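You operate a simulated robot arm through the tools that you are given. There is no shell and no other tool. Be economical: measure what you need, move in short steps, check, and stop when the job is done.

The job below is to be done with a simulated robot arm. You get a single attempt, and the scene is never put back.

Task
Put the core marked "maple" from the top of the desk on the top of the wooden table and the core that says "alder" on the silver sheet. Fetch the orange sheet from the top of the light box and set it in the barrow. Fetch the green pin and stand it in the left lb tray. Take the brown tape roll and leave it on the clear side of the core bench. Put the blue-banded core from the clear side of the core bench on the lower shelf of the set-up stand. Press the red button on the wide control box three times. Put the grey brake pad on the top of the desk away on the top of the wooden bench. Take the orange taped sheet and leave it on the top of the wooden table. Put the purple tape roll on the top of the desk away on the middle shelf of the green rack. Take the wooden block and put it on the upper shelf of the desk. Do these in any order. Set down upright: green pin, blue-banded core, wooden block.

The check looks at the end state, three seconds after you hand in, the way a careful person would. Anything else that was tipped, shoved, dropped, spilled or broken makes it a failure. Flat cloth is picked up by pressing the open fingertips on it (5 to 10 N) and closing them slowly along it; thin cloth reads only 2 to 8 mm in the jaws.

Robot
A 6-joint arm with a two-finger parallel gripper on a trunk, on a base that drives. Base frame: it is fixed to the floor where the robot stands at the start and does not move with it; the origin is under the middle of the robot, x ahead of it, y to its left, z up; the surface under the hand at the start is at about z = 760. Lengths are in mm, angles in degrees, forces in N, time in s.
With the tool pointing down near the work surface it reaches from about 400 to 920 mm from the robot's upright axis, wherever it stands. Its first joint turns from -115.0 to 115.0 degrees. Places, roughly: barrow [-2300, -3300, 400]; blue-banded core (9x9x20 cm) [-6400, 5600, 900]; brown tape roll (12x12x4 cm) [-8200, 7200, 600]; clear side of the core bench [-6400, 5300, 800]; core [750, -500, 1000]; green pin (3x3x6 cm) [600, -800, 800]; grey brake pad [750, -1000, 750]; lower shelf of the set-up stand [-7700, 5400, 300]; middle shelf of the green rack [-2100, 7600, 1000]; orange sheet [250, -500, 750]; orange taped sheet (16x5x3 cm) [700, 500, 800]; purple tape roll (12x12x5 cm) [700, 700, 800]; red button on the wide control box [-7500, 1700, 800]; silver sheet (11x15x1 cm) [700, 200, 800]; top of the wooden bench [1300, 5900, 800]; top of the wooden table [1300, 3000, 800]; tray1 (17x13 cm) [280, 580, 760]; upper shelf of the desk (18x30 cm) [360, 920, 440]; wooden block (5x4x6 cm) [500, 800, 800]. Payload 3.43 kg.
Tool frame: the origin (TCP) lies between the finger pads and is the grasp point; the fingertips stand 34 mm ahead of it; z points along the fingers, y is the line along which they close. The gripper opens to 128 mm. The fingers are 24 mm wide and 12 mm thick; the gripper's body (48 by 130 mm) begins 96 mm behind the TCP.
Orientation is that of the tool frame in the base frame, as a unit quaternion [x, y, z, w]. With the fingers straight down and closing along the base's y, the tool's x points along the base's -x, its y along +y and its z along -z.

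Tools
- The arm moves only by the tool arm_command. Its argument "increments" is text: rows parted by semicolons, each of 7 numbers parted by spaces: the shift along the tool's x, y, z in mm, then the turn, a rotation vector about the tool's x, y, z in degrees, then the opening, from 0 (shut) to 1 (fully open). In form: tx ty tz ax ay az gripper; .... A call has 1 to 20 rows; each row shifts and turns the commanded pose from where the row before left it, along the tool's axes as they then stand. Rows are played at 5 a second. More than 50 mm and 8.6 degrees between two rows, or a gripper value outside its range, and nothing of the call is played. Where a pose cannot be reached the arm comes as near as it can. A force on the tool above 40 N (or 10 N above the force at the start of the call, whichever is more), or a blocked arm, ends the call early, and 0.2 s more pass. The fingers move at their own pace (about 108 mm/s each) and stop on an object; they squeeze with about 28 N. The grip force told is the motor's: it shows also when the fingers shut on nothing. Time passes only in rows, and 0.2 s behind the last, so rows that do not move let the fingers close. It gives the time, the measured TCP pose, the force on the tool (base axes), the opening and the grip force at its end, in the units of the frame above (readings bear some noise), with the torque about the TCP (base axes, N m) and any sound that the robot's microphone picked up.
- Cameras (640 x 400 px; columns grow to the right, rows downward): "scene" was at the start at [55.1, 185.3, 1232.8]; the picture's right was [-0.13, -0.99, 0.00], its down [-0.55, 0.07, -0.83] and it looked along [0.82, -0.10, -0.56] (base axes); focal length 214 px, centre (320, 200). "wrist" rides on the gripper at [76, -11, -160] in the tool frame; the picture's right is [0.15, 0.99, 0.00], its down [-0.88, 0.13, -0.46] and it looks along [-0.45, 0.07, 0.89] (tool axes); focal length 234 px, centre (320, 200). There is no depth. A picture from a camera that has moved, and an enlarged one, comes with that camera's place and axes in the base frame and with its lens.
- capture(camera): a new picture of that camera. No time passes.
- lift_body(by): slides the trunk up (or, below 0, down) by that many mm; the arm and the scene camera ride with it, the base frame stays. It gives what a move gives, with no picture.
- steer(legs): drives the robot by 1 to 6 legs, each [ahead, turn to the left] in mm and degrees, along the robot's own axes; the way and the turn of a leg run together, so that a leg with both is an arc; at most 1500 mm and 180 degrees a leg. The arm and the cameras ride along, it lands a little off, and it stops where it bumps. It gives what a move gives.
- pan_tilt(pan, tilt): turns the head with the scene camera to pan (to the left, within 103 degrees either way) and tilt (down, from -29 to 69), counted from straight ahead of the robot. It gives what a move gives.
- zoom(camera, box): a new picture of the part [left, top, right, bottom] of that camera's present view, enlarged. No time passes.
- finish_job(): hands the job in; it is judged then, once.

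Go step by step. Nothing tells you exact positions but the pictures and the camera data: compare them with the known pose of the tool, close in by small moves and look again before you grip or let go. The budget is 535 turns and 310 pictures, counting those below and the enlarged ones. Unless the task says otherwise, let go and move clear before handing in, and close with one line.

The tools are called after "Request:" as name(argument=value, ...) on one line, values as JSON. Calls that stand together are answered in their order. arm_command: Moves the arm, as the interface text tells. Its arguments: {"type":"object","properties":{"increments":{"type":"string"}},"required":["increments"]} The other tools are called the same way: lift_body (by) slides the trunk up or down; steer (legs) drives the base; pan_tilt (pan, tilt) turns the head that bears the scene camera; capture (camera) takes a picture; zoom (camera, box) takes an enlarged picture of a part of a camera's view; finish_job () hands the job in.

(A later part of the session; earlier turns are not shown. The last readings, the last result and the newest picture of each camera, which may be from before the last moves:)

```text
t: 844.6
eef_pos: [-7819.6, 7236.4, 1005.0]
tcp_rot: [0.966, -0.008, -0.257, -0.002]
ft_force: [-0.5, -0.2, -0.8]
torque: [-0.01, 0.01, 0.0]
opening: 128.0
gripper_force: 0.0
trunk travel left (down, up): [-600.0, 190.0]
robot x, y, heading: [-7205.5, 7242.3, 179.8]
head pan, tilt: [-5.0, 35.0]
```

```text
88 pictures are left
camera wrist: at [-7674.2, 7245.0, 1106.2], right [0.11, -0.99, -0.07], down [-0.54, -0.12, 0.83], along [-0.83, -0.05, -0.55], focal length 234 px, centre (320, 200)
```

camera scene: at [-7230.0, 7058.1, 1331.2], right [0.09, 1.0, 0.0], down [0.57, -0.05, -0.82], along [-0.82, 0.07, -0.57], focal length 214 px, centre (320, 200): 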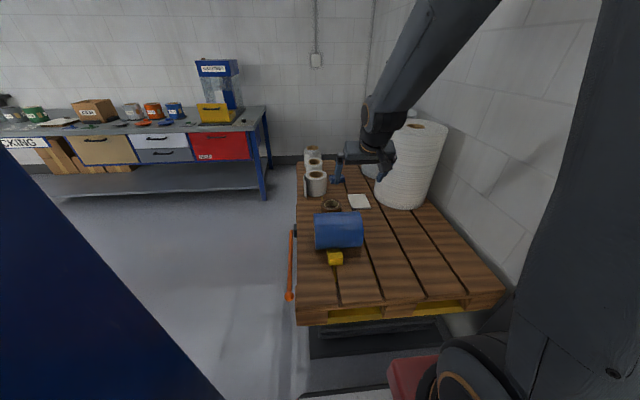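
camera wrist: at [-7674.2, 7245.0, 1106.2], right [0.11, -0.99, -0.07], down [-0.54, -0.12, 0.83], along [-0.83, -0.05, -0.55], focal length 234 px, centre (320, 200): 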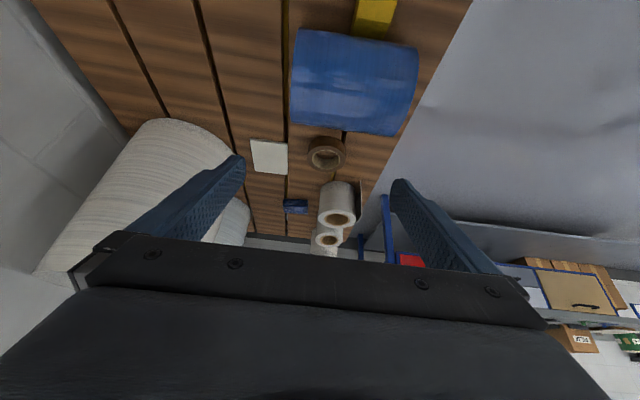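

The brown tape lies flat behind the blue foil roll, around (−8180,7206). Zooming for its dimensions.

Request:
zoom(camera="scene", box=[292, 180, 388, 240])

Request:
zoom(camera="wrist", box=[270, 120, 390, 190])

```text
6.67 times, centred on (340, 210) of scene
camera zoom: at [-7230.0, 7058.1, 1331.2], right [0.09, 1.0, 0.0], down [0.57, -0.05, -0.82], along [-0.82, 0.07, -0.57], focal length 1430 px, centre (187, 133)
```

zoom: 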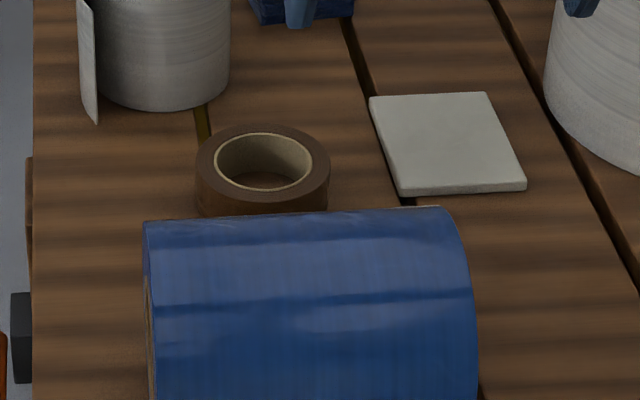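

```text
5.33 times, centred on (330, 155) of wrist
camera zoom: at [-7674.2, 7245.0, 1106.2], right [0.11, -0.99, -0.07], down [-0.54, -0.12, 0.83], along [-0.83, -0.05, -0.55], focal length 1249 px, centre (267, 440)
```

zoom: 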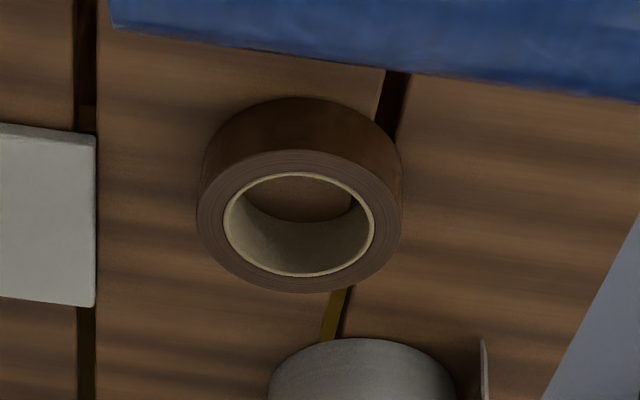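

Tape centre (−8200,7205), top z≈614, same ring size as the purple one. I'll grip its north wall from above with a nearly vertical tool. Positioning.

Request:
steer(legs=[[58, 0]])

Request:
arm_command(increments="0 0 0 0 6.67 0 0.38;0 0 0 0 6.67 0 0.38;0 0 0 0 6.67 0 0.38;0 0 0 0 0 0 0.38")

Request:
lift_body(by=-180)

```text
t: 845.6
eef_pos: [-7876.7, 7236.4, 1005.7]
tcp_rot: [0.966, -0.009, -0.259, -0.003]
ft_force: [0.4, -1.3, 0.8]
torque: [-0.01, -0.01, -0.01]
opening: 128.2
gripper_force: 0.0
trunk travel left (down, up): [-600.0, 190.0]
robot x, y, heading: [-7261.3, 7244.8, 179.8]
head pan, tilt: [-5.0, 35.0]
```

```text
t: 846.6
eef_pos: [-7876.6, 7237.1, 1005.8]
tcp_rot: [0.996, -0.008, -0.085, -0.001]
ft_force: [-0.2, 0.0, 0.2]
torque: [-0.01, 0.01, -0.01]
opening: 48.5
gripper_force: 0.0
trunk travel left (down, up): [-600.0, 190.0]
robot x, y, heading: [-7260.3, 7241.1, 179.7]
head pan, tilt: [-5.0, 35.0]
```

```text
t: 848.6
eef_pos: [-7876.2, 7236.7, 825.7]
tcp_rot: [0.996, -0.008, -0.086, 0.0]
ft_force: [-0.6, -0.7, -0.6]
torque: [0.01, 0.01, 0.03]
opening: 48.5
gripper_force: 0.1
trunk travel left (down, up): [-420.0, 370.0]
robot x, y, heading: [-7261.9, 7243.7, 180.0]
head pan, tilt: [-5.0, 35.0]
```

Request:
arm_command(increments="-45.6 -2.3 7.9 0 0 0 0.38;-45.6 -2.3 7.9 0 0 0 0.38;-45.6 -2.3 7.9 0 0 0 0.38;-45.6 -2.3 7.9 0 0 0 0.38;-45.6 -2.3 7.9 0 0 0 0.38;-45.6 -2.3 7.9 0 0 0 0.38;-45.6 -2.3 7.9 0 0 0 0.38;0 0 0 0 0 0 0.38")

Request:
capture(camera="wrist")

Request:
capture(camera="scene")

```text
t: 850.4
eef_pos: [-8199.0, 7255.3, 824.4]
tcp_rot: [0.996, -0.008, -0.086, -0.001]
ft_force: [-0.4, -0.1, 1.1]
torque: [0.02, 0.04, 0.02]
opening: 48.5
gripper_force: 0.0
trunk travel left (down, up): [-420.0, 370.0]
robot x, y, heading: [-7261.0, 7243.5, 179.5]
head pan, tilt: [-5.0, 35.0]
```

```text
85 pictures are left
camera wrist: at [-8097.4, 7266.1, 969.7], right [0.13, -0.99, -0.02], down [-0.79, -0.12, 0.6], along [-0.6, -0.06, -0.8], focal length 234 px, centre (320, 200)
```

wrist: 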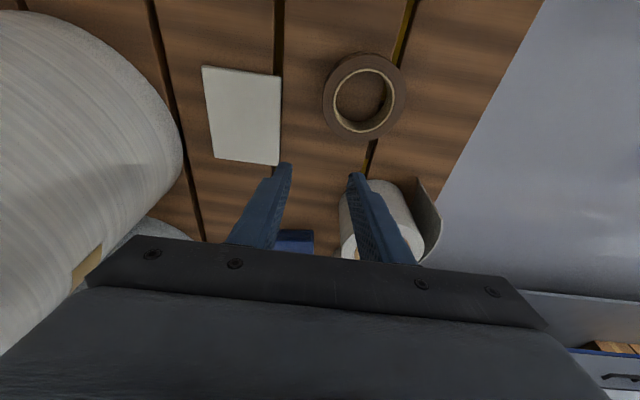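

```text
84 pictures are left
camera scene: at [-7337.2, 7058.5, 1151.1], right [0.09, 1.0, 0.0], down [0.57, -0.05, -0.82], along [-0.82, 0.07, -0.57], focal length 214 px, centre (320, 200)
```

scene: 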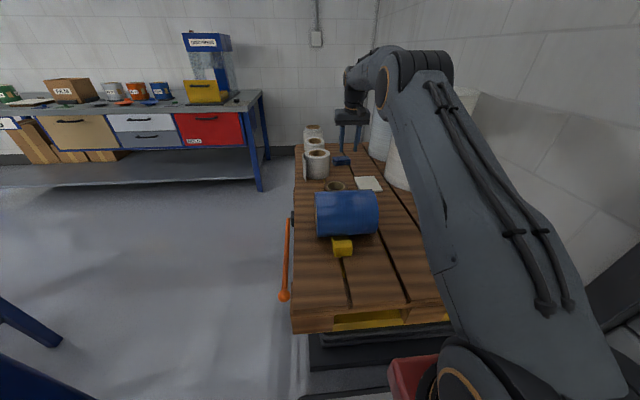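

Refined: tape at about (−8165,7204), top z≈640. Shifting and lowering to re-check.

Request:
arm_command(increments="17 1 30 0 0 0 0.38;17 1 30 0 0 0 0.38;14 1 25 0 0 0 0.38;0 0 0 0 0 0 0.38")

Request:
capture(camera="wrist")

Request:
zoom(camera="scene", box=[288, 110, 400, 240])

```text
t: 851.4
eef_pos: [-8167.8, 7252.0, 732.8]
tcp_rot: [0.996, -0.008, -0.086, -0.001]
ft_force: [0.4, 0.9, 0.0]
torque: [0.01, 0.02, 0.04]
opening: 48.6
gripper_force: 0.1
trunk travel left (down, up): [-420.0, 370.0]
robot x, y, heading: [-7261.8, 7245.4, 180.0]
head pan, tilt: [-5.0, 35.0]
```

```text
83 pictures are left
camera wrist: at [-8065.4, 7260.8, 877.3], right [0.13, -0.99, -0.02], down [-0.79, -0.12, 0.6], along [-0.6, -0.06, -0.8], focal length 234 px, centre (320, 200)
```

wrist: 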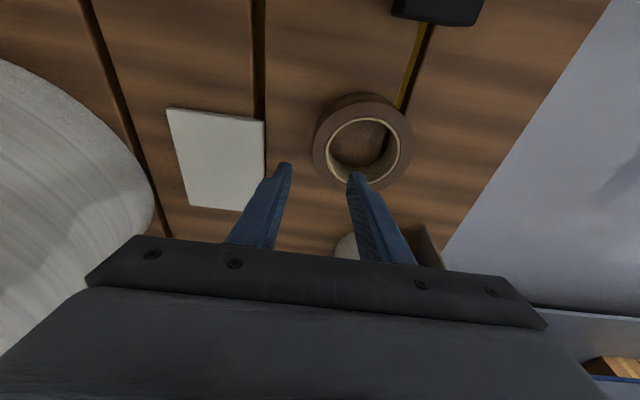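

```text
3.08 times, centred on (344, 175) of scene
camera zoom: at [-7337.3, 7058.5, 1151.1], right [0.09, 1.0, 0.0], down [0.57, -0.05, -0.82], along [-0.82, 0.07, -0.57], focal length 660 px, centre (246, 277)
```

zoom: 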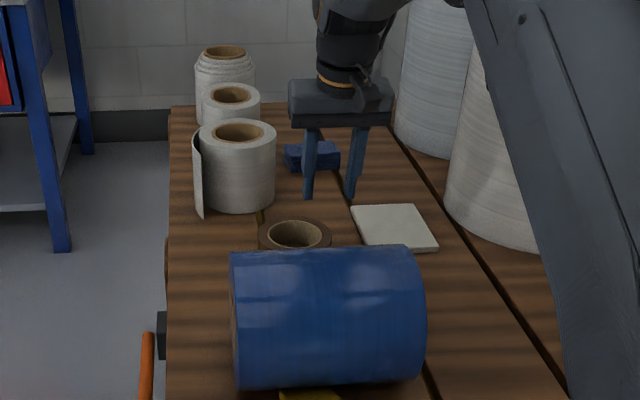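

Centre confirmed (−8167,7205). Descending around the north wall.

Request:
arm_command(increments="5 0 29 0 0 0 0.38;5 0 29 0 0 0 0.38;0 0 0 0 0 0 0.38")

Request:
zoom(camera="wrist", box=[220, 100, 460, 250])

Request:
zoom(camera="scene", box=[308, 140, 388, 220])

```text
t: 852.2
eef_pos: [-8166.9, 7254.8, 675.5]
tcp_rot: [0.996, -0.007, -0.086, 0.0]
ft_force: [0.5, -0.7, 0.6]
torque: [-0.01, 0.0, 0.0]
opening: 48.2
gripper_force: 0.1
trunk travel left (down, up): [-420.0, 370.0]
robot x, y, heading: [-7259.7, 7249.6, 179.7]
head pan, tilt: [-5.0, 35.0]
```

```text
2.67 times, centred on (340, 175) of wrist
camera zoom: at [-8065.5, 7263.2, 820.2], right [0.13, -0.99, -0.02], down [-0.79, -0.12, 0.6], along [-0.6, -0.06, -0.8], focal length 624 px, centre (267, 267)
```

zoom: 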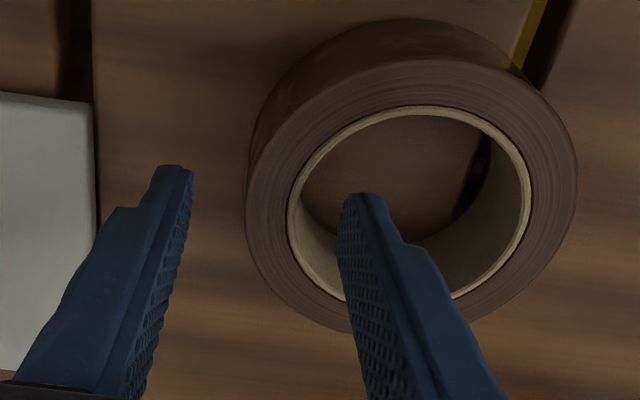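

```text
5.00 times, centred on (348, 180) of scene
camera zoom: at [-7337.2, 7058.5, 1151.1], right [0.09, 1.0, 0.0], down [0.57, -0.05, -0.82], along [-0.82, 0.07, -0.57], focal length 1072 px, centre (180, 300)
```

zoom: 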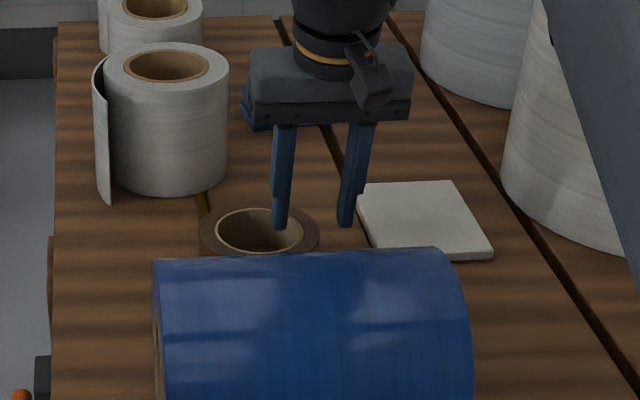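

Good clearance. Descending the last 35 mm and closing.

Request:
arm_command(increments="3 0 17 0 0 0 0.38;3 0 17 0 0 0 0.38;0 0 0 0 0 0 0.38")

Request:
arm_command(increments="0 0 0 0 0 0 0.3;0 0 0 0 0 0 0.2;0 0 0 0 0 0 0.1;0 0 0 0 0 0 0;0 0 0 0 0 0 0")

Request:
capture(camera="wrist")

```text
t: 853.0
eef_pos: [-8168.0, 7253.3, 641.8]
tcp_rot: [0.996, -0.008, -0.087, 0.0]
ft_force: [0.1, 0.6, 0.2]
torque: [-0.01, -0.01, -0.02]
opening: 48.7
gripper_force: 0.0
trunk travel left (down, up): [-420.0, 370.0]
robot x, y, heading: [-7261.3, 7246.0, 179.9]
head pan, tilt: [-5.0, 35.0]
```

```text
t: 854.2
eef_pos: [-8168.3, 7252.8, 640.0]
tcp_rot: [0.996, -0.008, -0.085, 0.0]
ft_force: [0.0, -0.3, -0.2]
torque: [0.15, -0.01, 0.03]
opening: 18.7
gripper_force: 28.0
trunk travel left (down, up): [-420.0, 370.0]
robot x, y, heading: [-7261.0, 7245.6, 179.8]
head pan, tilt: [-5.0, 35.0]
```

```text
79 pictures are left
camera wrist: at [-8065.7, 7262.5, 785.9], right [0.13, -0.99, -0.02], down [-0.79, -0.12, 0.6], along [-0.6, -0.06, -0.8], focal length 234 px, centre (320, 200)
```

wrist: 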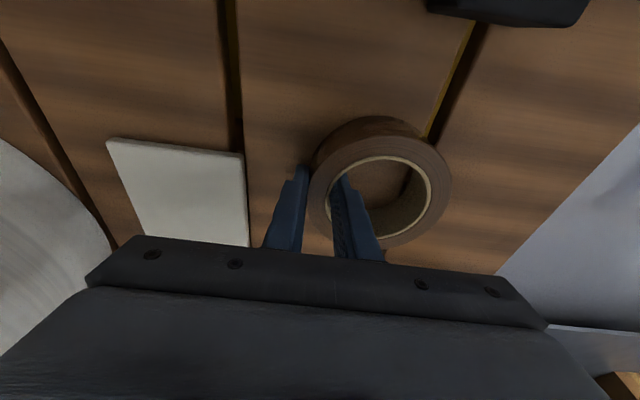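

Gripped. Lifting, retracting and taking it toward the core bench.

Request:
arm_command(increments="-2 0 -10 0 0 0 0;-5 0 -29.5 0 0 0 0;-7 0 -40 0 0 0 0;-7 0 -40 0 0 0 0;-7 0 -40 0 0 0 0;0 0 0 0 0 0 0")

Request:
capture(camera="scene")

```text
t: 855.6
eef_pos: [-8167.7, 7254.3, 803.4]
tcp_rot: [0.996, -0.008, -0.085, -0.001]
ft_force: [0.7, -0.3, -2.0]
torque: [0.09, -0.02, -0.02]
opening: 19.2
gripper_force: 27.9
trunk travel left (down, up): [-420.0, 370.0]
robot x, y, heading: [-7262.9, 7243.2, 179.5]
head pan, tilt: [-5.0, 35.0]
```

```text
78 pictures are left
camera scene: at [-7337.4, 7058.5, 1151.1], right [0.09, 1.0, 0.0], down [0.57, -0.05, -0.82], along [-0.82, 0.07, -0.57], focal length 214 px, centre (320, 200)
```

scene: 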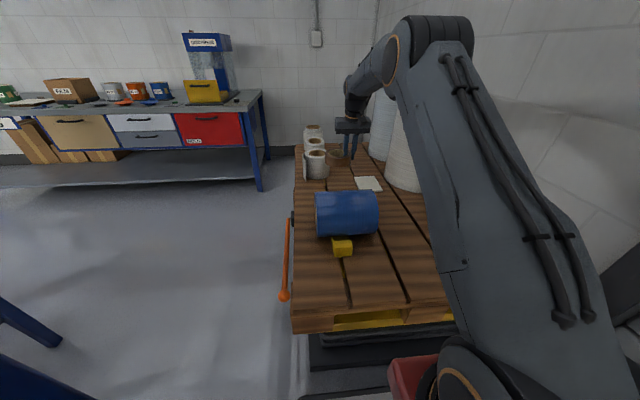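

Request:
lift_body(by=230)

Request:
arm_command(increments="42 0 -7.3 0 0 0 0;42 0 -7.3 0 0 0 0;42 0 -7.3 0 0 0 0;42 0 -7.3 0 0 0 0;42 0 -7.3 0 0 0 0;42 0 -7.3 0 0 0 0;42 0 -7.3 0 0 0 0")

Request:
steer(legs=[[-860, 0], [0, 90.4], [500, 0]])

Request:
pan_tilt(pan=0, tilt=30)

Request:
capture(camera="scene")

```text
t: 858.0
eef_pos: [-8168.0, 7254.8, 1032.4]
tcp_rot: [0.996, -0.008, -0.086, -0.001]
ft_force: [0.0, -0.1, -3.1]
torque: [0.11, -0.02, 0.02]
opening: 18.9
gripper_force: 27.5
trunk travel left (down, up): [-650.0, 140.0]
robot x, y, heading: [-7259.4, 7244.8, 180.0]
head pan, tilt: [-5.0, 35.0]
```

```text
t: 859.6
eef_pos: [-7871.0, 7247.9, 1031.1]
tcp_rot: [0.996, -0.007, -0.085, 0.0]
ft_force: [-0.9, 0.5, -2.1]
torque: [0.07, -0.03, 0.0]
opening: 19.1
gripper_force: 27.9
trunk travel left (down, up): [-650.0, 140.0]
robot x, y, heading: [-7260.2, 7242.2, 180.0]
head pan, tilt: [-5.0, 35.0]
```

```text
t: 870.5
eef_pos: [-6444.5, 6128.1, 1030.8]
tcp_rot: [0.721, 0.687, -0.062, 0.058]
ft_force: [0.9, -0.1, -1.6]
torque: [0.0, 0.09, 0.03]
opening: 19.3
gripper_force: 28.1
trunk travel left (down, up): [-650.0, 140.0]
robot x, y, heading: [-6418.9, 6737.9, -92.0]
head pan, tilt: [-5.0, 35.0]
```

```text
t: 871.2
eef_pos: [-6443.7, 6127.1, 1032.0]
tcp_rot: [0.721, 0.688, -0.062, 0.059]
ft_force: [0.2, 0.3, -2.1]
torque: [0.01, 0.09, -0.04]
opening: 19.1
gripper_force: 27.0
trunk travel left (down, up): [-650.0, 140.0]
robot x, y, heading: [-6419.4, 6737.1, -92.0]
head pan, tilt: [0.0, 30.0]
```

```text
77 pictures are left
camera scene: at [-6224.8, 6717.5, 1388.9], right [-1.0, 0.04, 0.0], down [0.02, 0.5, -0.87], along [-0.03, -0.87, -0.5], focal length 214 px, centre (320, 200)
```

scene: 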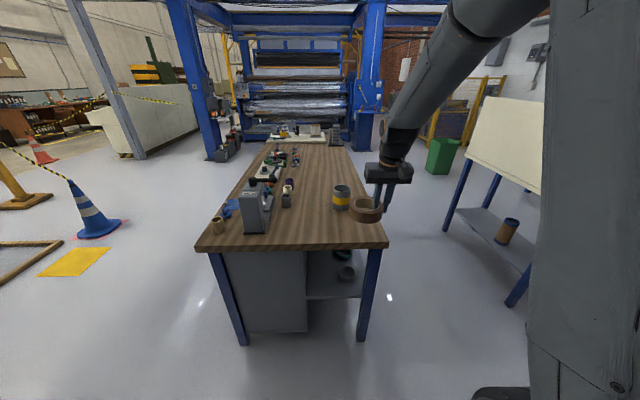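

Driving to the bench end and extending the tape over the clear spot.

Request:
steer(legs=[[305, 2]])

Request:
arm_command(increments="-42 0 7.3 0 0 0 0;-42 0 7.3 0 0 0 0;-42 0 7.3 0 0 0 0;-42 0 7.3 0 0 0 0;-42 0 7.3 0 0 0 0;0 0 0 0 0 0 0")

Request:
capture(camera="scene")

Request:
capture(camera="wrist")

```text
t: 873.3
eef_pos: [-6424.5, 5816.8, 1031.7]
tcp_rot: [0.708, 0.701, -0.061, 0.06]
ft_force: [-0.4, 0.8, -1.9]
torque: [0.01, 0.09, -0.01]
opening: 19.2
gripper_force: 27.7
trunk travel left (down, up): [-650.0, 140.0]
robot x, y, heading: [-6428.7, 6427.7, -90.0]
head pan, tilt: [0.0, 30.0]
```

```text
t: 874.7
eef_pos: [-6429.4, 5603.7, 1031.4]
tcp_rot: [0.707, 0.702, -0.06, 0.061]
ft_force: [-0.2, -0.2, -2.8]
torque: [0.02, 0.08, 0.01]
opening: 19.3
gripper_force: 27.3
trunk travel left (down, up): [-650.0, 140.0]
robot x, y, heading: [-6427.3, 6429.2, -89.8]
head pan, tilt: [0.0, 30.0]
```

```text
76 pictures are left
camera scene: at [-6229.2, 6413.8, 1388.9], right [-1.0, 0.0, 0.0], down [0.0, 0.5, -0.87], along [0.0, -0.87, -0.5], focal length 214 px, centre (320, 200)
```

scene: 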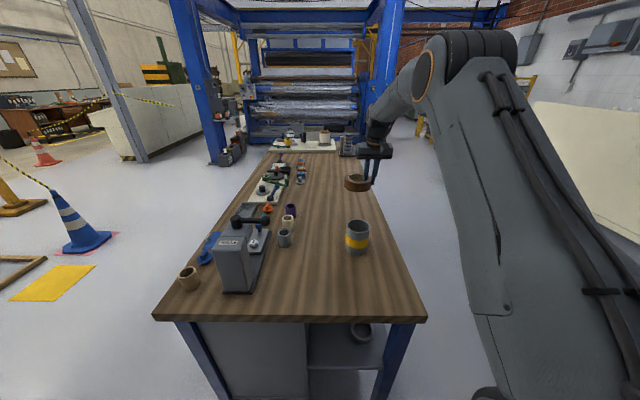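

```text
75 pictures are left
camera wrist: at [-6439.0, 5705.7, 1175.6], right [0.99, 0.14, -0.02], down [0.12, -0.79, 0.6], along [0.06, -0.6, -0.8], focal length 234 px, centre (320, 200)
```

wrist: 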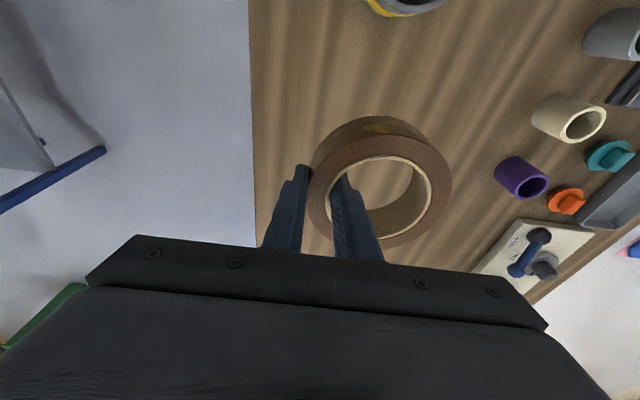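

Over the clear spot. Lowering with trunk then arm.

Request:
lift_body(by=-160)

Request:
arm_command(increments="2 0 10 0 0 0 0;1.5 0 8 0 0 0 0;0 0 0 0 0 0 0")

Request:
zoom(camera="scene", box=[310, 100, 438, 260])

```text
t: 876.5
eef_pos: [-6427.5, 5603.2, 871.9]
tcp_rot: [0.707, 0.702, -0.061, 0.061]
ft_force: [0.2, -0.2, -2.2]
torque: [0.0, 0.07, 0.03]
opening: 19.4
gripper_force: 27.8
trunk travel left (down, up): [-490.0, 300.0]
robot x, y, heading: [-6425.4, 6430.9, -89.8]
head pan, tilt: [0.0, 30.0]
```

```text
t: 877.3
eef_pos: [-6426.5, 5602.1, 852.9]
tcp_rot: [0.708, 0.701, -0.06, 0.06]
ft_force: [0.6, -0.2, -2.0]
torque: [0.02, 0.07, 0.01]
opening: 19.3
gripper_force: 27.7
trunk travel left (down, up): [-490.0, 300.0]
robot x, y, heading: [-6422.1, 6429.6, -89.8]
head pan, tilt: [0.0, 30.0]
```

```text
2.50 times, centred on (374, 180) of scene
camera zoom: at [-6229.0, 6369.4, 1228.9], right [-1.0, 0.0, 0.0], down [0.0, 0.5, -0.87], along [0.0, -0.87, -0.5], focal length 536 px, centre (185, 250)
```

zoom: 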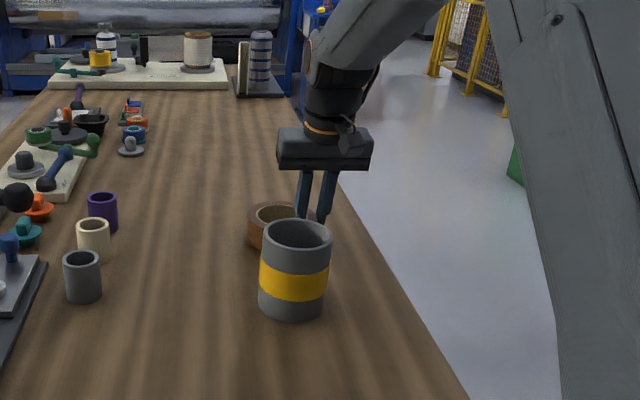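

Request:
arm_command(increments="0.7 0 4 0 0 0 0;0.4 0 2 0 0 0 0;0 0 0 0 0 0 0")

Request:
arm_command(increments="0.4 0 2 0 0 0 0;0 0 0 0 0 0 0")

Request:
arm_command(increments="0.4 0 2 0 0 0 0;0 0 0 0 0 0 0")

```text
t: 878.1
eef_pos: [-6426.5, 5603.0, 846.5]
tcp_rot: [0.708, 0.701, -0.06, 0.06]
ft_force: [0.1, -0.7, -1.9]
torque: [0.0, 0.08, 0.02]
opening: 19.6
gripper_force: 28.0
trunk travel left (down, up): [-490.0, 300.0]
robot x, y, heading: [-6427.0, 6427.9, -89.8]
head pan, tilt: [0.0, 30.0]
```

```text
t: 878.7
eef_pos: [-6425.7, 5603.1, 845.0]
tcp_rot: [0.708, 0.701, -0.061, 0.06]
ft_force: [0.1, -0.1, -1.5]
torque: [0.0, 0.07, 0.0]
opening: 19.5
gripper_force: 27.4
trunk travel left (down, up): [-490.0, 300.0]
robot x, y, heading: [-6425.0, 6427.8, -89.7]
head pan, tilt: [0.0, 30.0]
```

```text
t: 879.3
eef_pos: [-6425.0, 5602.4, 844.1]
tcp_rot: [0.707, 0.702, -0.062, 0.061]
ft_force: [0.2, 0.1, -2.6]
torque: [-0.01, 0.07, 0.01]
opening: 19.4
gripper_force: 28.2
trunk travel left (down, up): [-490.0, 300.0]
robot x, y, heading: [-6426.9, 6429.4, -89.9]
head pan, tilt: [0.0, 30.0]
```

Request:
arm_command(increments="0.4 0 2.5 0 0 0 0;0 0 0 0 0 0 0")

Request:
arm_command(increments="0.4 0 2 0 0 0 0;0 0 0 0 0 0 0")

Request:
arm_command(increments="0.4 0 2 0 0 0 0;0 0 0 0 0 0 0")

```text
t: 879.9
eef_pos: [-6425.6, 5603.1, 841.5]
tcp_rot: [0.707, 0.702, -0.061, 0.061]
ft_force: [1.3, 0.3, 5.4]
torque: [0.29, -0.06, -0.03]
opening: 19.3
gripper_force: 28.4
trunk travel left (down, up): [-490.0, 300.0]
robot x, y, heading: [-6426.9, 6426.9, -89.9]
head pan, tilt: [0.0, 30.0]
```

```text
t: 880.5
eef_pos: [-6425.9, 5602.1, 841.7]
tcp_rot: [0.708, 0.701, -0.063, 0.061]
ft_force: [1.1, -5.1, 16.5]
torque: [0.21, 0.0, -0.01]
opening: 19.3
gripper_force: 28.0
trunk travel left (down, up): [-490.0, 300.0]
robot x, y, heading: [-6425.8, 6429.0, -89.8]
head pan, tilt: [0.0, 30.0]
```

```text
t: 881.1
eef_pos: [-6427.7, 5602.7, 837.8]
tcp_rot: [0.708, 0.701, -0.062, 0.061]
ft_force: [0.7, -6.8, 18.2]
torque: [0.1, 0.09, -0.02]
opening: 19.2
gripper_force: 27.5
trunk travel left (down, up): [-490.0, 300.0]
robot x, y, heading: [-6426.2, 6429.4, -89.8]
head pan, tilt: [0.0, 30.0]
```

On the bench. Relaxing, releasing and rising.

Request:
arm_command(increments="-0.4 0 -2 0 0 0 0;0 0 0 0 0 0 0.2;0 0 0 0 0 0 0.3;0 0 0 0 0 0 0.36;0 0 0 0 0 0 0.36;-3 0 -18 0 0 0 0.36;-7 0 -40 0 0 0 0.36;-7 0 -40 0 0 0 0.36;-7 0 -40 0 0 0 0.36;-7 0 -40 0 0 0 0.36")

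Request:
zoom(camera="scene", box=[310, 100, 438, 260])

```text
t: 883.3
eef_pos: [-6425.2, 5604.9, 1019.0]
tcp_rot: [0.708, 0.701, -0.061, 0.059]
ft_force: [0.5, 0.5, -0.6]
torque: [0.0, 0.02, -0.03]
opening: 46.2
gripper_force: 0.0
trunk travel left (down, up): [-490.0, 300.0]
robot x, y, heading: [-6429.1, 6430.0, -89.5]
head pan, tilt: [0.0, 30.0]
```

```text
2.50 times, centred on (374, 180) of scene
camera zoom: at [-6229.0, 6369.2, 1228.9], right [-1.0, 0.0, 0.0], down [0.0, 0.5, -0.87], along [0.0, -0.87, -0.5], focal length 536 px, centre (185, 250)
```

zoom: 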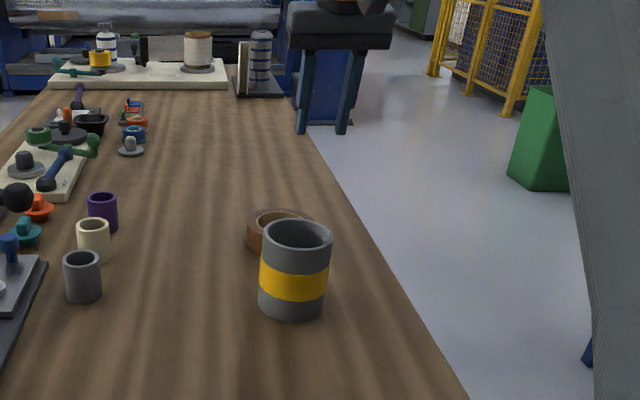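

Brown tape is placed. Last: the red button. Retracting and driving around to the lane between bench and stand, heading south.

Request:
arm_command(increments="0 0 -20 0 0 0 0.36;42 0 -7.3 0 0 0 0.36;42 0 -7.3 0 0 0 0.36;42 0 -7.3 0 0 0 0.2;42 0 -7.3 0 0 0 0;42 0 -7.3 0 0 0 0;42 0 -7.3 0 0 0 0;42 0 -7.3 0 0 0 0")

Request:
steer(legs=[[-400, 0], [0, -35.3], [1100, 0], [0, 35]])

Request:
pan_tilt(pan=0, tilt=18)

Request:
capture(camera="scene")

```text
t: 885.1
eef_pos: [-6422.4, 5905.3, 1037.1]
tcp_rot: [0.707, 0.702, -0.06, 0.06]
ft_force: [1.0, -0.4, -0.9]
torque: [0.02, -0.03, -0.01]
opening: 0.1
gripper_force: 27.7
trunk travel left (down, up): [-490.0, 300.0]
robot x, y, heading: [-6420.8, 6423.8, -89.6]
head pan, tilt: [0.0, 30.0]
```

```text
t: 896.1
eef_pos: [-7064.4, 5433.8, 1037.4]
tcp_rot: [0.716, 0.693, -0.062, 0.059]
ft_force: [-0.3, -0.6, -0.5]
torque: [0.0, 0.04, 0.01]
opening: 0.0
gripper_force: 28.2
trunk travel left (down, up): [-490.0, 300.0]
robot x, y, heading: [-7057.0, 5958.2, -91.3]
head pan, tilt: [0.0, 30.0]
```

```text
t: 896.9
eef_pos: [-7063.8, 5434.5, 1037.2]
tcp_rot: [0.716, 0.693, -0.061, 0.058]
ft_force: [0.9, -0.1, -0.8]
torque: [0.01, -0.01, 0.01]
opening: 0.0
gripper_force: 27.7
trunk travel left (down, up): [-490.0, 300.0]
robot x, y, heading: [-7056.5, 5958.1, -91.0]
head pan, tilt: [0.0, 18.0]
```

```text
72 pictures are left
camera scene: at [-6860.3, 5891.0, 1248.1], right [-1.0, 0.02, 0.0], down [0.01, 0.31, -0.95], along [-0.02, -0.95, -0.31], focal length 214 px, centre (320, 200)
```

scene: 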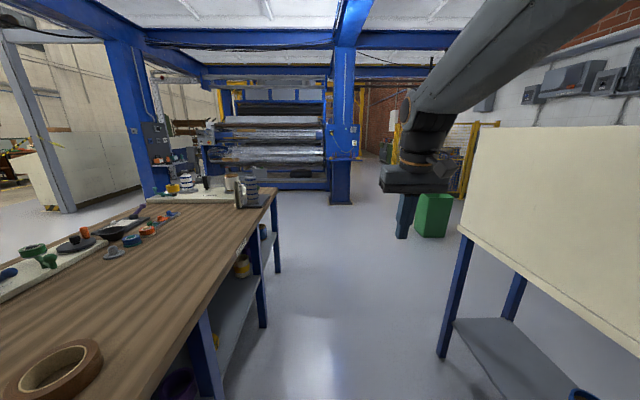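

Request:
zoom(camera="scene", box=[290, 80, 450, 220])

```text
2.86 times, centred on (370, 150) of scene
camera zoom: at [-6860.3, 5891.0, 1248.1], right [-1.0, 0.02, 0.0], down [0.01, 0.31, -0.95], along [-0.02, -0.95, -0.31], focal length 613 px, centre (177, 343)
```

zoom: 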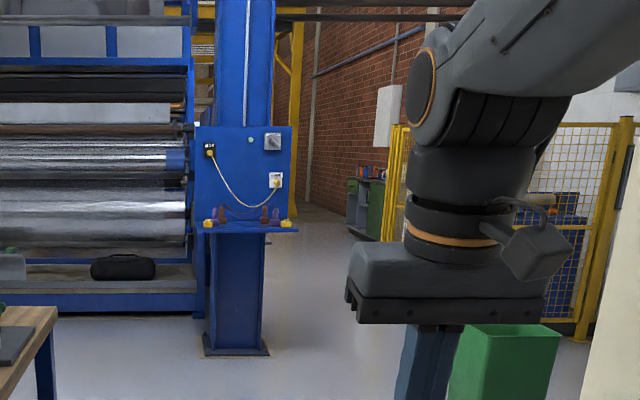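

Request:
steer(legs=[[1500, 1], [400, 0]])

Request:
pan_tilt(pan=-8, tilt=18)

Request:
capture(camera="scene")

```text
t: 906.3
eef_pos: [-7083.3, 3561.0, 1036.8]
tcp_rot: [0.714, 0.695, -0.061, 0.059]
ft_force: [0.1, -0.9, 0.2]
torque: [0.01, -0.01, 0.04]
opening: 0.0
gripper_force: 27.8
trunk travel left (down, up): [-490.0, 300.0]
robot x, y, heading: [-7076.5, 4085.5, -90.8]
head pan, tilt: [0.0, 18.0]
```

```text
t: 907.0
eef_pos: [-7082.9, 3560.5, 1037.0]
tcp_rot: [0.714, 0.695, -0.061, 0.059]
ft_force: [0.7, -0.3, 0.3]
torque: [-0.03, -0.01, -0.04]
opening: 0.0
gripper_force: 27.8
trunk travel left (down, up): [-490.0, 300.0]
robot x, y, heading: [-7076.7, 4081.7, -90.7]
head pan, tilt: [-8.0, 18.0]
```

```text
70 pictures are left
camera scene: at [-6894.9, 4019.4, 1248.2], right [-0.99, 0.15, 0.0], down [0.05, 0.31, -0.95], along [-0.15, -0.94, -0.31], focal length 214 px, centre (320, 200)
```

scene: 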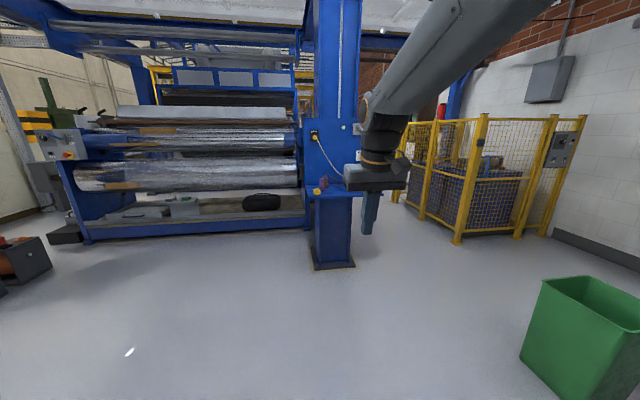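

The box must be behind the blue column. Driving around its west side to look.

Request:
steer(legs=[[0, -33], [1500, 0], [250, 0], [0, 33]])

Request:
pan_tilt(pan=30, tilt=18)

Request:
capture(camera="scene")

```text
t: 919.1
eef_pos: [-8058.5, 2076.9, 1037.1]
tcp_rot: [0.711, 0.698, -0.061, 0.059]
ft_force: [-0.5, 0.2, -0.4]
torque: [0.0, 0.02, 0.0]
opening: 0.0
gripper_force: 28.0
trunk travel left (down, up): [-490.0, 300.0]
robot x, y, heading: [-8054.1, 2600.3, -90.7]
head pan, tilt: [-8.0, 18.0]
```

```text
t: 920.2
eef_pos: [-8056.9, 2075.6, 1036.9]
tcp_rot: [0.712, 0.697, -0.061, 0.059]
ft_force: [0.3, -0.3, 0.0]
torque: [0.01, 0.02, -0.03]
opening: 0.0
gripper_force: 27.8
trunk travel left (down, up): [-490.0, 300.0]
robot x, y, heading: [-8051.6, 2600.4, -90.4]
head pan, tilt: [30.0, 18.0]
```

```text
69 pictures are left
camera scene: at [-7812.5, 2547.6, 1248.2], right [-0.87, -0.49, 0.0], down [-0.15, 0.27, -0.95], along [0.47, -0.83, -0.31], focal length 214 px, centre (320, 200)
```

scene: 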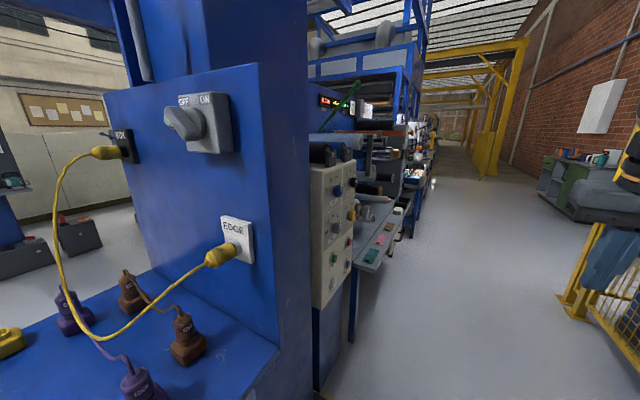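

A cream panel with buttons sits behind the column, facing the aisle. Zooming.

Request:
zoom(camera="scene", box=[296, 130, 424, 330])

Request:
steer(legs=[[700, 0]])

Request:
pan_tilt(pan=75, tilt=20)

Request:
capture(camera="scene")

```text
2.00 times, centred on (360, 230) of scene
camera zoom: at [-7812.5, 2547.6, 1248.2], right [-0.87, -0.49, 0.0], down [-0.15, 0.27, -0.95], along [0.47, -0.83, -0.31], focal length 429 px, centre (240, 140)
```

zoom: 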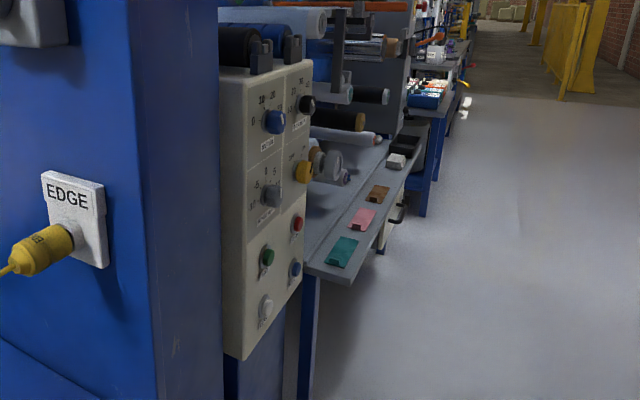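

```text
t: 924.0
eef_pos: [-8073.5, 1386.9, 1037.0]
tcp_rot: [0.715, 0.694, -0.062, 0.06]
ft_force: [0.5, -1.0, 0.7]
torque: [-0.02, -0.02, -0.01]
opening: 0.0
gripper_force: 28.3
trunk travel left (down, up): [-490.0, 300.0]
robot x, y, heading: [-8061.6, 1909.8, -91.3]
head pan, tilt: [30.0, 18.0]
```

```text
t: 925.1
eef_pos: [-8072.9, 1387.1, 1036.7]
tcp_rot: [0.716, 0.693, -0.061, 0.059]
ft_force: [0.2, -0.1, -0.4]
torque: [-0.01, 0.02, 0.0]
opening: 0.1
gripper_force: 28.1
trunk travel left (down, up): [-490.0, 300.0]
robot x, y, heading: [-8066.8, 1907.6, -90.9]
head pan, tilt: [75.0, 20.0]
```

```text
67 pictures are left
camera scene: at [-7778.3, 1911.3, 1245.0], right [-0.28, -0.96, 0.0], down [-0.33, 0.1, -0.94], along [0.9, -0.26, -0.34], focal length 214 px, centre (320, 200)
```

scene: 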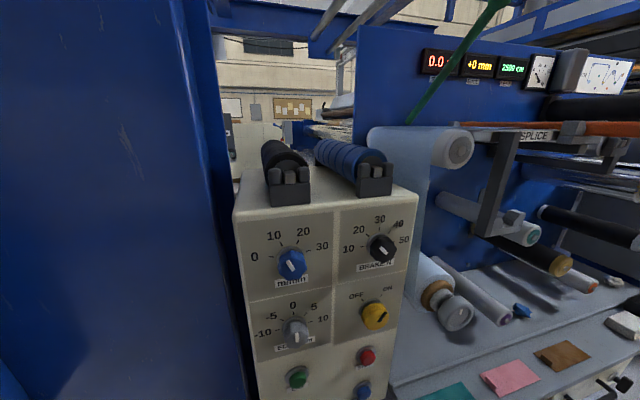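

This is the control box with the red button near (−7510,1735,790), facing the aisle. Retracting the arm, turning to face it and backing up a little.

Request:
arm_command(increments="42 0 -7.3 0 0 0 0;42 0 -7.3 0 0 0 0;20 0 -3.5 0 0 0 0")

Request:
steer(legs=[[150, 0], [0, 91], [-150, 0]])

Request:
pan_tilt(pan=0, tilt=35)

Request:
capture(camera="scene")

```text
t: 925.9
eef_pos: [-8069.6, 1467.2, 1028.5]
tcp_rot: [0.716, 0.693, -0.06, 0.059]
ft_force: [-0.4, -0.3, 0.1]
torque: [-0.03, 0.0, 0.01]
opening: 0.0
gripper_force: 28.3
out of reach, approached as far as the arm can: row 2, 3
trunk travel left (down, up): [-490.0, 300.0]
robot x, y, heading: [-8064.1, 1910.0, -91.0]
head pan, tilt: [75.0, 20.0]
```

```text
t: 932.1
eef_pos: [-7777.0, 1764.7, 1028.2]
tcp_rot: [-0.003, 0.996, 0.0, 0.084]
ft_force: [0.1, -0.1, 0.2]
torque: [-0.01, 0.02, -0.01]
opening: 0.0
gripper_force: 28.3
trunk travel left (down, up): [-490.0, 300.0]
robot x, y, heading: [-8219.0, 1753.6, 0.8]
head pan, tilt: [75.0, 20.0]
```

```text
t: 933.6
eef_pos: [-7777.2, 1765.2, 1028.4]
tcp_rot: [-0.004, 0.996, 0.0, 0.085]
ft_force: [0.0, 0.4, -0.7]
torque: [0.01, 0.0, 0.01]
opening: 0.0
gripper_force: 27.8
trunk travel left (down, up): [-490.0, 300.0]
robot x, y, heading: [-8218.3, 1753.3, 1.1]
head pan, tilt: [0.0, 35.0]
```

```text
66 pictures are left
camera scene: at [-8164.3, 1951.5, 1221.1], right [0.02, -1.0, 0.0], down [-0.57, -0.01, -0.82], along [0.82, 0.02, -0.57], focal length 214 px, centre (320, 200)
```

scene: 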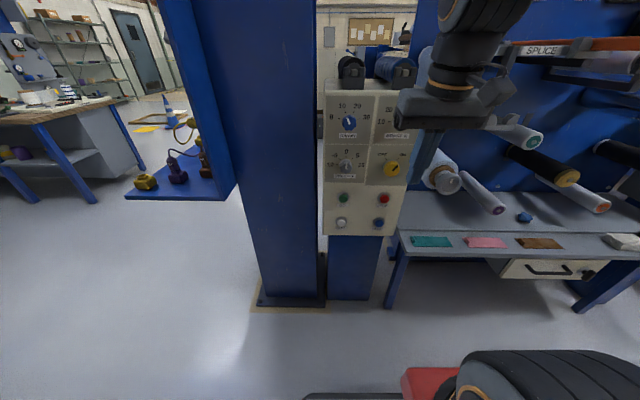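

Red button triangulates to (−7501,1726,773). Backing slightly, lowering the trunk, extending, and tilting the tool toward horizontal.

Request:
steer(legs=[[-110, -1]])

Request:
lift_body(by=-200)

Request:
arm_command(increments="-39.4 0 6.8 0 0 0 0;-39.4 0 6.8 0 0 0 0;-39.4 0 6.8 0 0 0 0;-39.4 0 6.8 0 0 0 0;-39.4 0 6.8 0 0 0 0;0 0 0 0 -8 0 0;0 0 0 0 -8 0 0;0 0 0 0 -8 0 0;0 0 0 0 -8 0 0;0 0 0 0 -8 0 0;0 0 0 0 -8 0 0;0 0 0 0 -8 0 0;0 0 0 0 -8 0 0;0 0 0 0 -8 0 0;0 0 0 0 -8 0 0;0 0 0 0 0 0 0")

Request:
capture(camera="scene")

```text
t: 934.8
eef_pos: [-7886.5, 1757.1, 1028.6]
tcp_rot: [0.004, 0.996, -0.001, 0.085]
ft_force: [0.2, -0.8, 0.4]
torque: [0.01, 0.01, 0.02]
opening: 0.0
gripper_force: 28.1
trunk travel left (down, up): [-490.0, 300.0]
robot x, y, heading: [-8326.8, 1756.4, 0.3]
head pan, tilt: [0.0, 35.0]
```

```text
t: 937.0
eef_pos: [-7831.5, 1758.0, 828.9]
tcp_rot: [0.004, 0.996, 0.0, 0.084]
ft_force: [0.4, 1.0, 0.3]
torque: [-0.01, 0.01, 0.02]
opening: 0.0
gripper_force: 27.2
trunk travel left (down, up): [-290.0, 500.0]
robot x, y, heading: [-8332.6, 1750.1, 0.0]
head pan, tilt: [0.0, 35.0]
```

```text
t: 940.4
eef_pos: [-7627.0, 1756.4, 828.9]
tcp_rot: [0.004, 0.709, -0.004, 0.705]
ft_force: [0.2, 0.3, 0.3]
torque: [-0.01, -0.03, 0.03]
opening: 0.0
gripper_force: 28.5
out of reach, approached as far as the arm can: row 15
trunk travel left (down, up): [-290.0, 500.0]
robot x, y, heading: [-8328.5, 1751.8, 0.0]
head pan, tilt: [0.0, 35.0]
```

```text
65 pictures are left
camera scene: at [-8216.5, 1949.5, 1021.1], right [0.0, -1.0, 0.0], down [-0.57, 0.0, -0.82], along [0.82, 0.0, -0.57], focal length 214 px, centre (320, 200)
```

scene: 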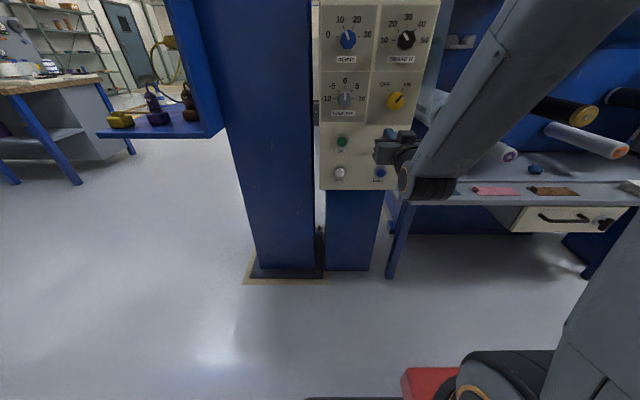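

Tool is horizontal. Aligning with the button height and lateral position, then looking through the wrist camera.

Request:
arm_command(increments="28 -15 0 0 0 0 0;28 -15 0 0 0 0 0;0 0 0 0 0 0 0")

Request:
capture(camera="wrist")

Request:
zoom(camera="scene", box=[310, 90, 438, 220])

```text
t: 941.2
eef_pos: [-7622.4, 1725.8, 772.8]
tcp_rot: [0.004, 0.71, -0.004, 0.705]
ft_force: [0.3, 0.4, 0.0]
torque: [0.02, 0.03, 0.0]
opening: 0.0
gripper_force: 27.7
out of reach, approached as far as the arm can: row 1
trunk travel left (down, up): [-290.0, 500.0]
robot x, y, heading: [-8330.1, 1754.0, 0.1]
head pan, tilt: [0.0, 35.0]
```

```text
64 pictures are left
camera wrist: at [-7783.1, 1715.1, 698.3], right [0.01, 0.99, -0.15], down [-0.45, 0.13, 0.88], along [0.89, 0.06, 0.45], focal length 234 px, centre (320, 200)
```

wrist: 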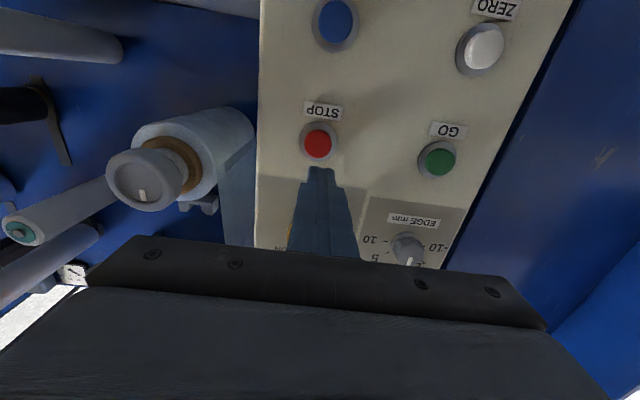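

```text
3.08 times, centred on (374, 155) of scene
camera zoom: at [-8216.5, 1949.5, 1021.1], right [0.0, -1.0, 0.0], down [-0.57, 0.0, -0.82], along [0.82, 0.0, -0.57], focal length 660 px, centre (154, 338)
```

zoom: 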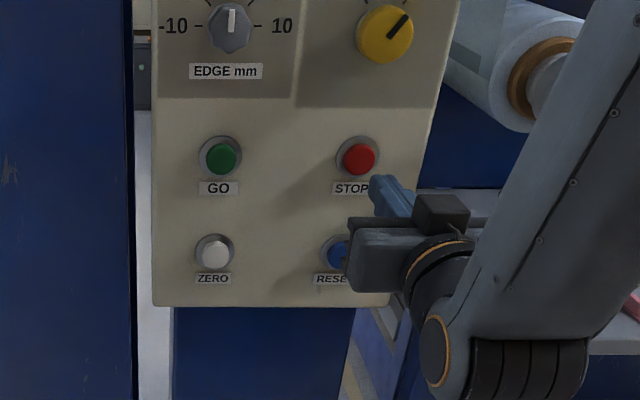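

The red STOP button is at about (−7501,1721,766). Small correction and slow approach.

Request:
arm_command(increments="7 -5 20 0 0 0 0;0 0 20 0 0 0 0;0 0 15 0 0 0 0;0 0 0 0 0 0 0")

Request:
zoom(camera="wrist", box=[240, 80, 400, 240])

Request:
zoom(camera="scene", box=[330, 100, 426, 200])

```text
t: 942.2
eef_pos: [-7568.2, 1720.0, 765.1]
tcp_rot: [0.003, 0.71, -0.003, 0.704]
ft_force: [-0.1, -0.4, 0.5]
torque: [0.04, 0.01, 0.04]
opening: 0.0
gripper_force: 28.6
trunk travel left (down, up): [-290.0, 500.0]
robot x, y, heading: [-8331.7, 1752.0, 0.0]
head pan, tilt: [0.0, 35.0]
```

```text
2.50 times, centred on (320, 160) of wrist
camera zoom: at [-7729.5, 1709.7, 690.1], right [0.01, 0.99, -0.15], down [-0.45, 0.13, 0.88], along [0.89, 0.06, 0.45], focal length 585 px, centre (320, 300)
```

zoom: 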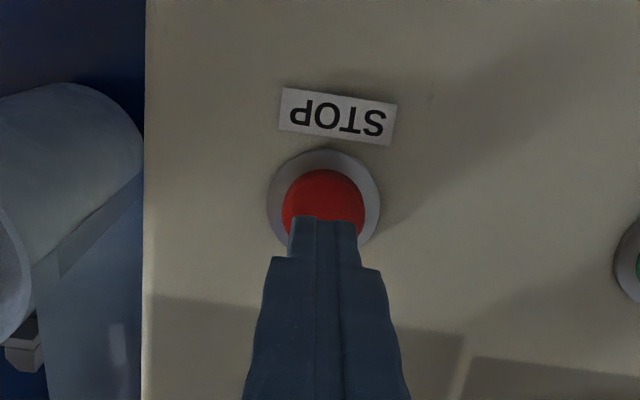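

```text
4.00 times, centred on (378, 150) of scene
camera zoom: at [-8216.4, 1949.5, 1021.1], right [0.0, -1.0, 0.0], down [-0.57, 0.0, -0.82], along [0.82, 0.0, -0.57], focal length 858 px, centre (88, 400)
```

zoom: 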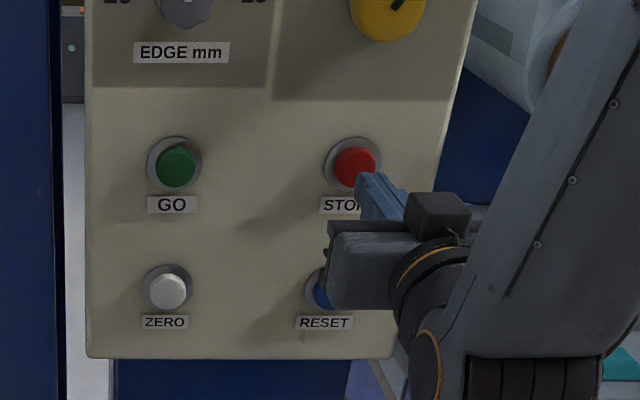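

Aligned. Advancing in small steps until the button gives.

Request:
arm_command(increments="2 0 5 0 0 0 0;0 0 4 0 0 0 0;0 0 0 0 0 0 0")

Request:
arm_command(increments="0 0 3 0 0 0 0;0 0 3 0 0 0 0;0 0 0 0 0 0 0")

Request:
arm_command(increments="0 0 3 0 0 0 0;0 0 0 0 0 0 0")

```text
t: 943.0
eef_pos: [-7560.2, 1720.3, 762.8]
tcp_rot: [0.003, 0.709, -0.003, 0.705]
ft_force: [-0.4, -0.6, -0.2]
torque: [0.0, -0.03, -0.04]
opening: 0.0
gripper_force: 28.2
trunk travel left (down, up): [-290.0, 500.0]
robot x, y, heading: [-8329.4, 1755.2, 0.3]
head pan, tilt: [0.0, 35.0]
```

```text
t: 943.8
eef_pos: [-7554.2, 1719.8, 764.9]
tcp_rot: [0.003, 0.71, -0.003, 0.705]
ft_force: [-0.4, -0.4, 0.7]
torque: [0.02, 0.02, 0.0]
opening: 0.1
gripper_force: 28.1
trunk travel left (down, up): [-290.0, 500.0]
robot x, y, heading: [-8335.1, 1749.9, -0.1]
head pan, tilt: [0.0, 35.0]
```

```text
t: 944.4
eef_pos: [-7551.3, 1719.3, 764.2]
tcp_rot: [0.003, 0.709, -0.003, 0.705]
ft_force: [-0.1, -0.6, -0.2]
torque: [0.0, -0.01, 0.01]
opening: 0.0
gripper_force: 27.8
trunk travel left (down, up): [-290.0, 500.0]
robot x, y, heading: [-8329.8, 1756.8, 0.1]
head pan, tilt: [0.0, 35.0]
```

Request:
arm_command(increments="0 0 3 0 0 0 0;0 0 3 0 0 0 0;0 0 0 0 0 0 0")

Request:
arm_command(increments="0 0 3 0 0 0 0;0 0 0 0 0 0 0")

Request:
arm_command(increments="0 0 3 0 0 0 0;0 0 0 0 0 0 0")

Request:
zoom(camera="wrist", box=[240, 80, 400, 240])

```text
t: 945.2
eef_pos: [-7546.3, 1720.2, 763.0]
tcp_rot: [0.003, 0.71, -0.003, 0.704]
ft_force: [0.5, 1.0, -0.8]
torque: [0.01, 0.01, -0.01]
opening: 0.1
gripper_force: 27.8
trunk travel left (down, up): [-290.0, 500.0]
robot x, y, heading: [-8328.4, 1752.0, 0.2]
head pan, tilt: [0.0, 35.0]
```

```text
t: 945.8
eef_pos: [-7544.7, 1720.1, 762.2]
tcp_rot: [0.003, 0.71, -0.003, 0.705]
ft_force: [0.2, 0.6, 0.0]
torque: [-0.02, -0.01, -0.01]
opening: 0.0
gripper_force: 27.9
trunk travel left (down, up): [-290.0, 500.0]
robot x, y, heading: [-8326.9, 1750.9, 0.0]
head pan, tilt: [0.0, 35.0]
```

```text
t: 946.4
eef_pos: [-7540.4, 1721.2, 762.4]
tcp_rot: [0.003, 0.709, -0.003, 0.705]
ft_force: [0.3, -0.1, -0.1]
torque: [-0.05, -0.01, 0.01]
opening: 0.0
gripper_force: 28.0
trunk travel left (down, up): [-290.0, 500.0]
robot x, y, heading: [-8328.3, 1752.5, 0.3]
head pan, tilt: [0.0, 35.0]
```

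```text
2.50 times, centred on (320, 160) of wrist
camera zoom: at [-7700.2, 1709.6, 688.0], right [0.01, 0.99, -0.15], down [-0.45, 0.13, 0.88], along [0.89, 0.06, 0.44], focal length 585 px, centre (320, 300)
```

zoom: 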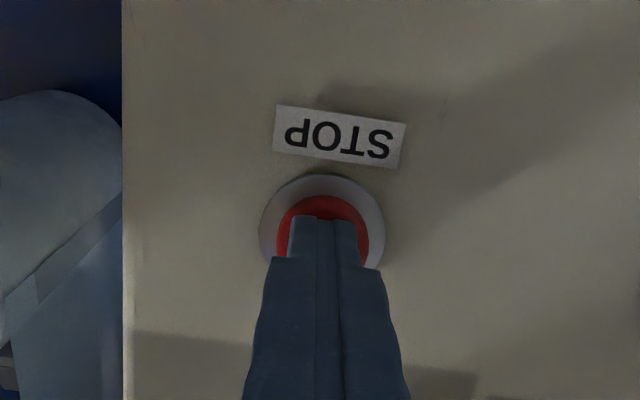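

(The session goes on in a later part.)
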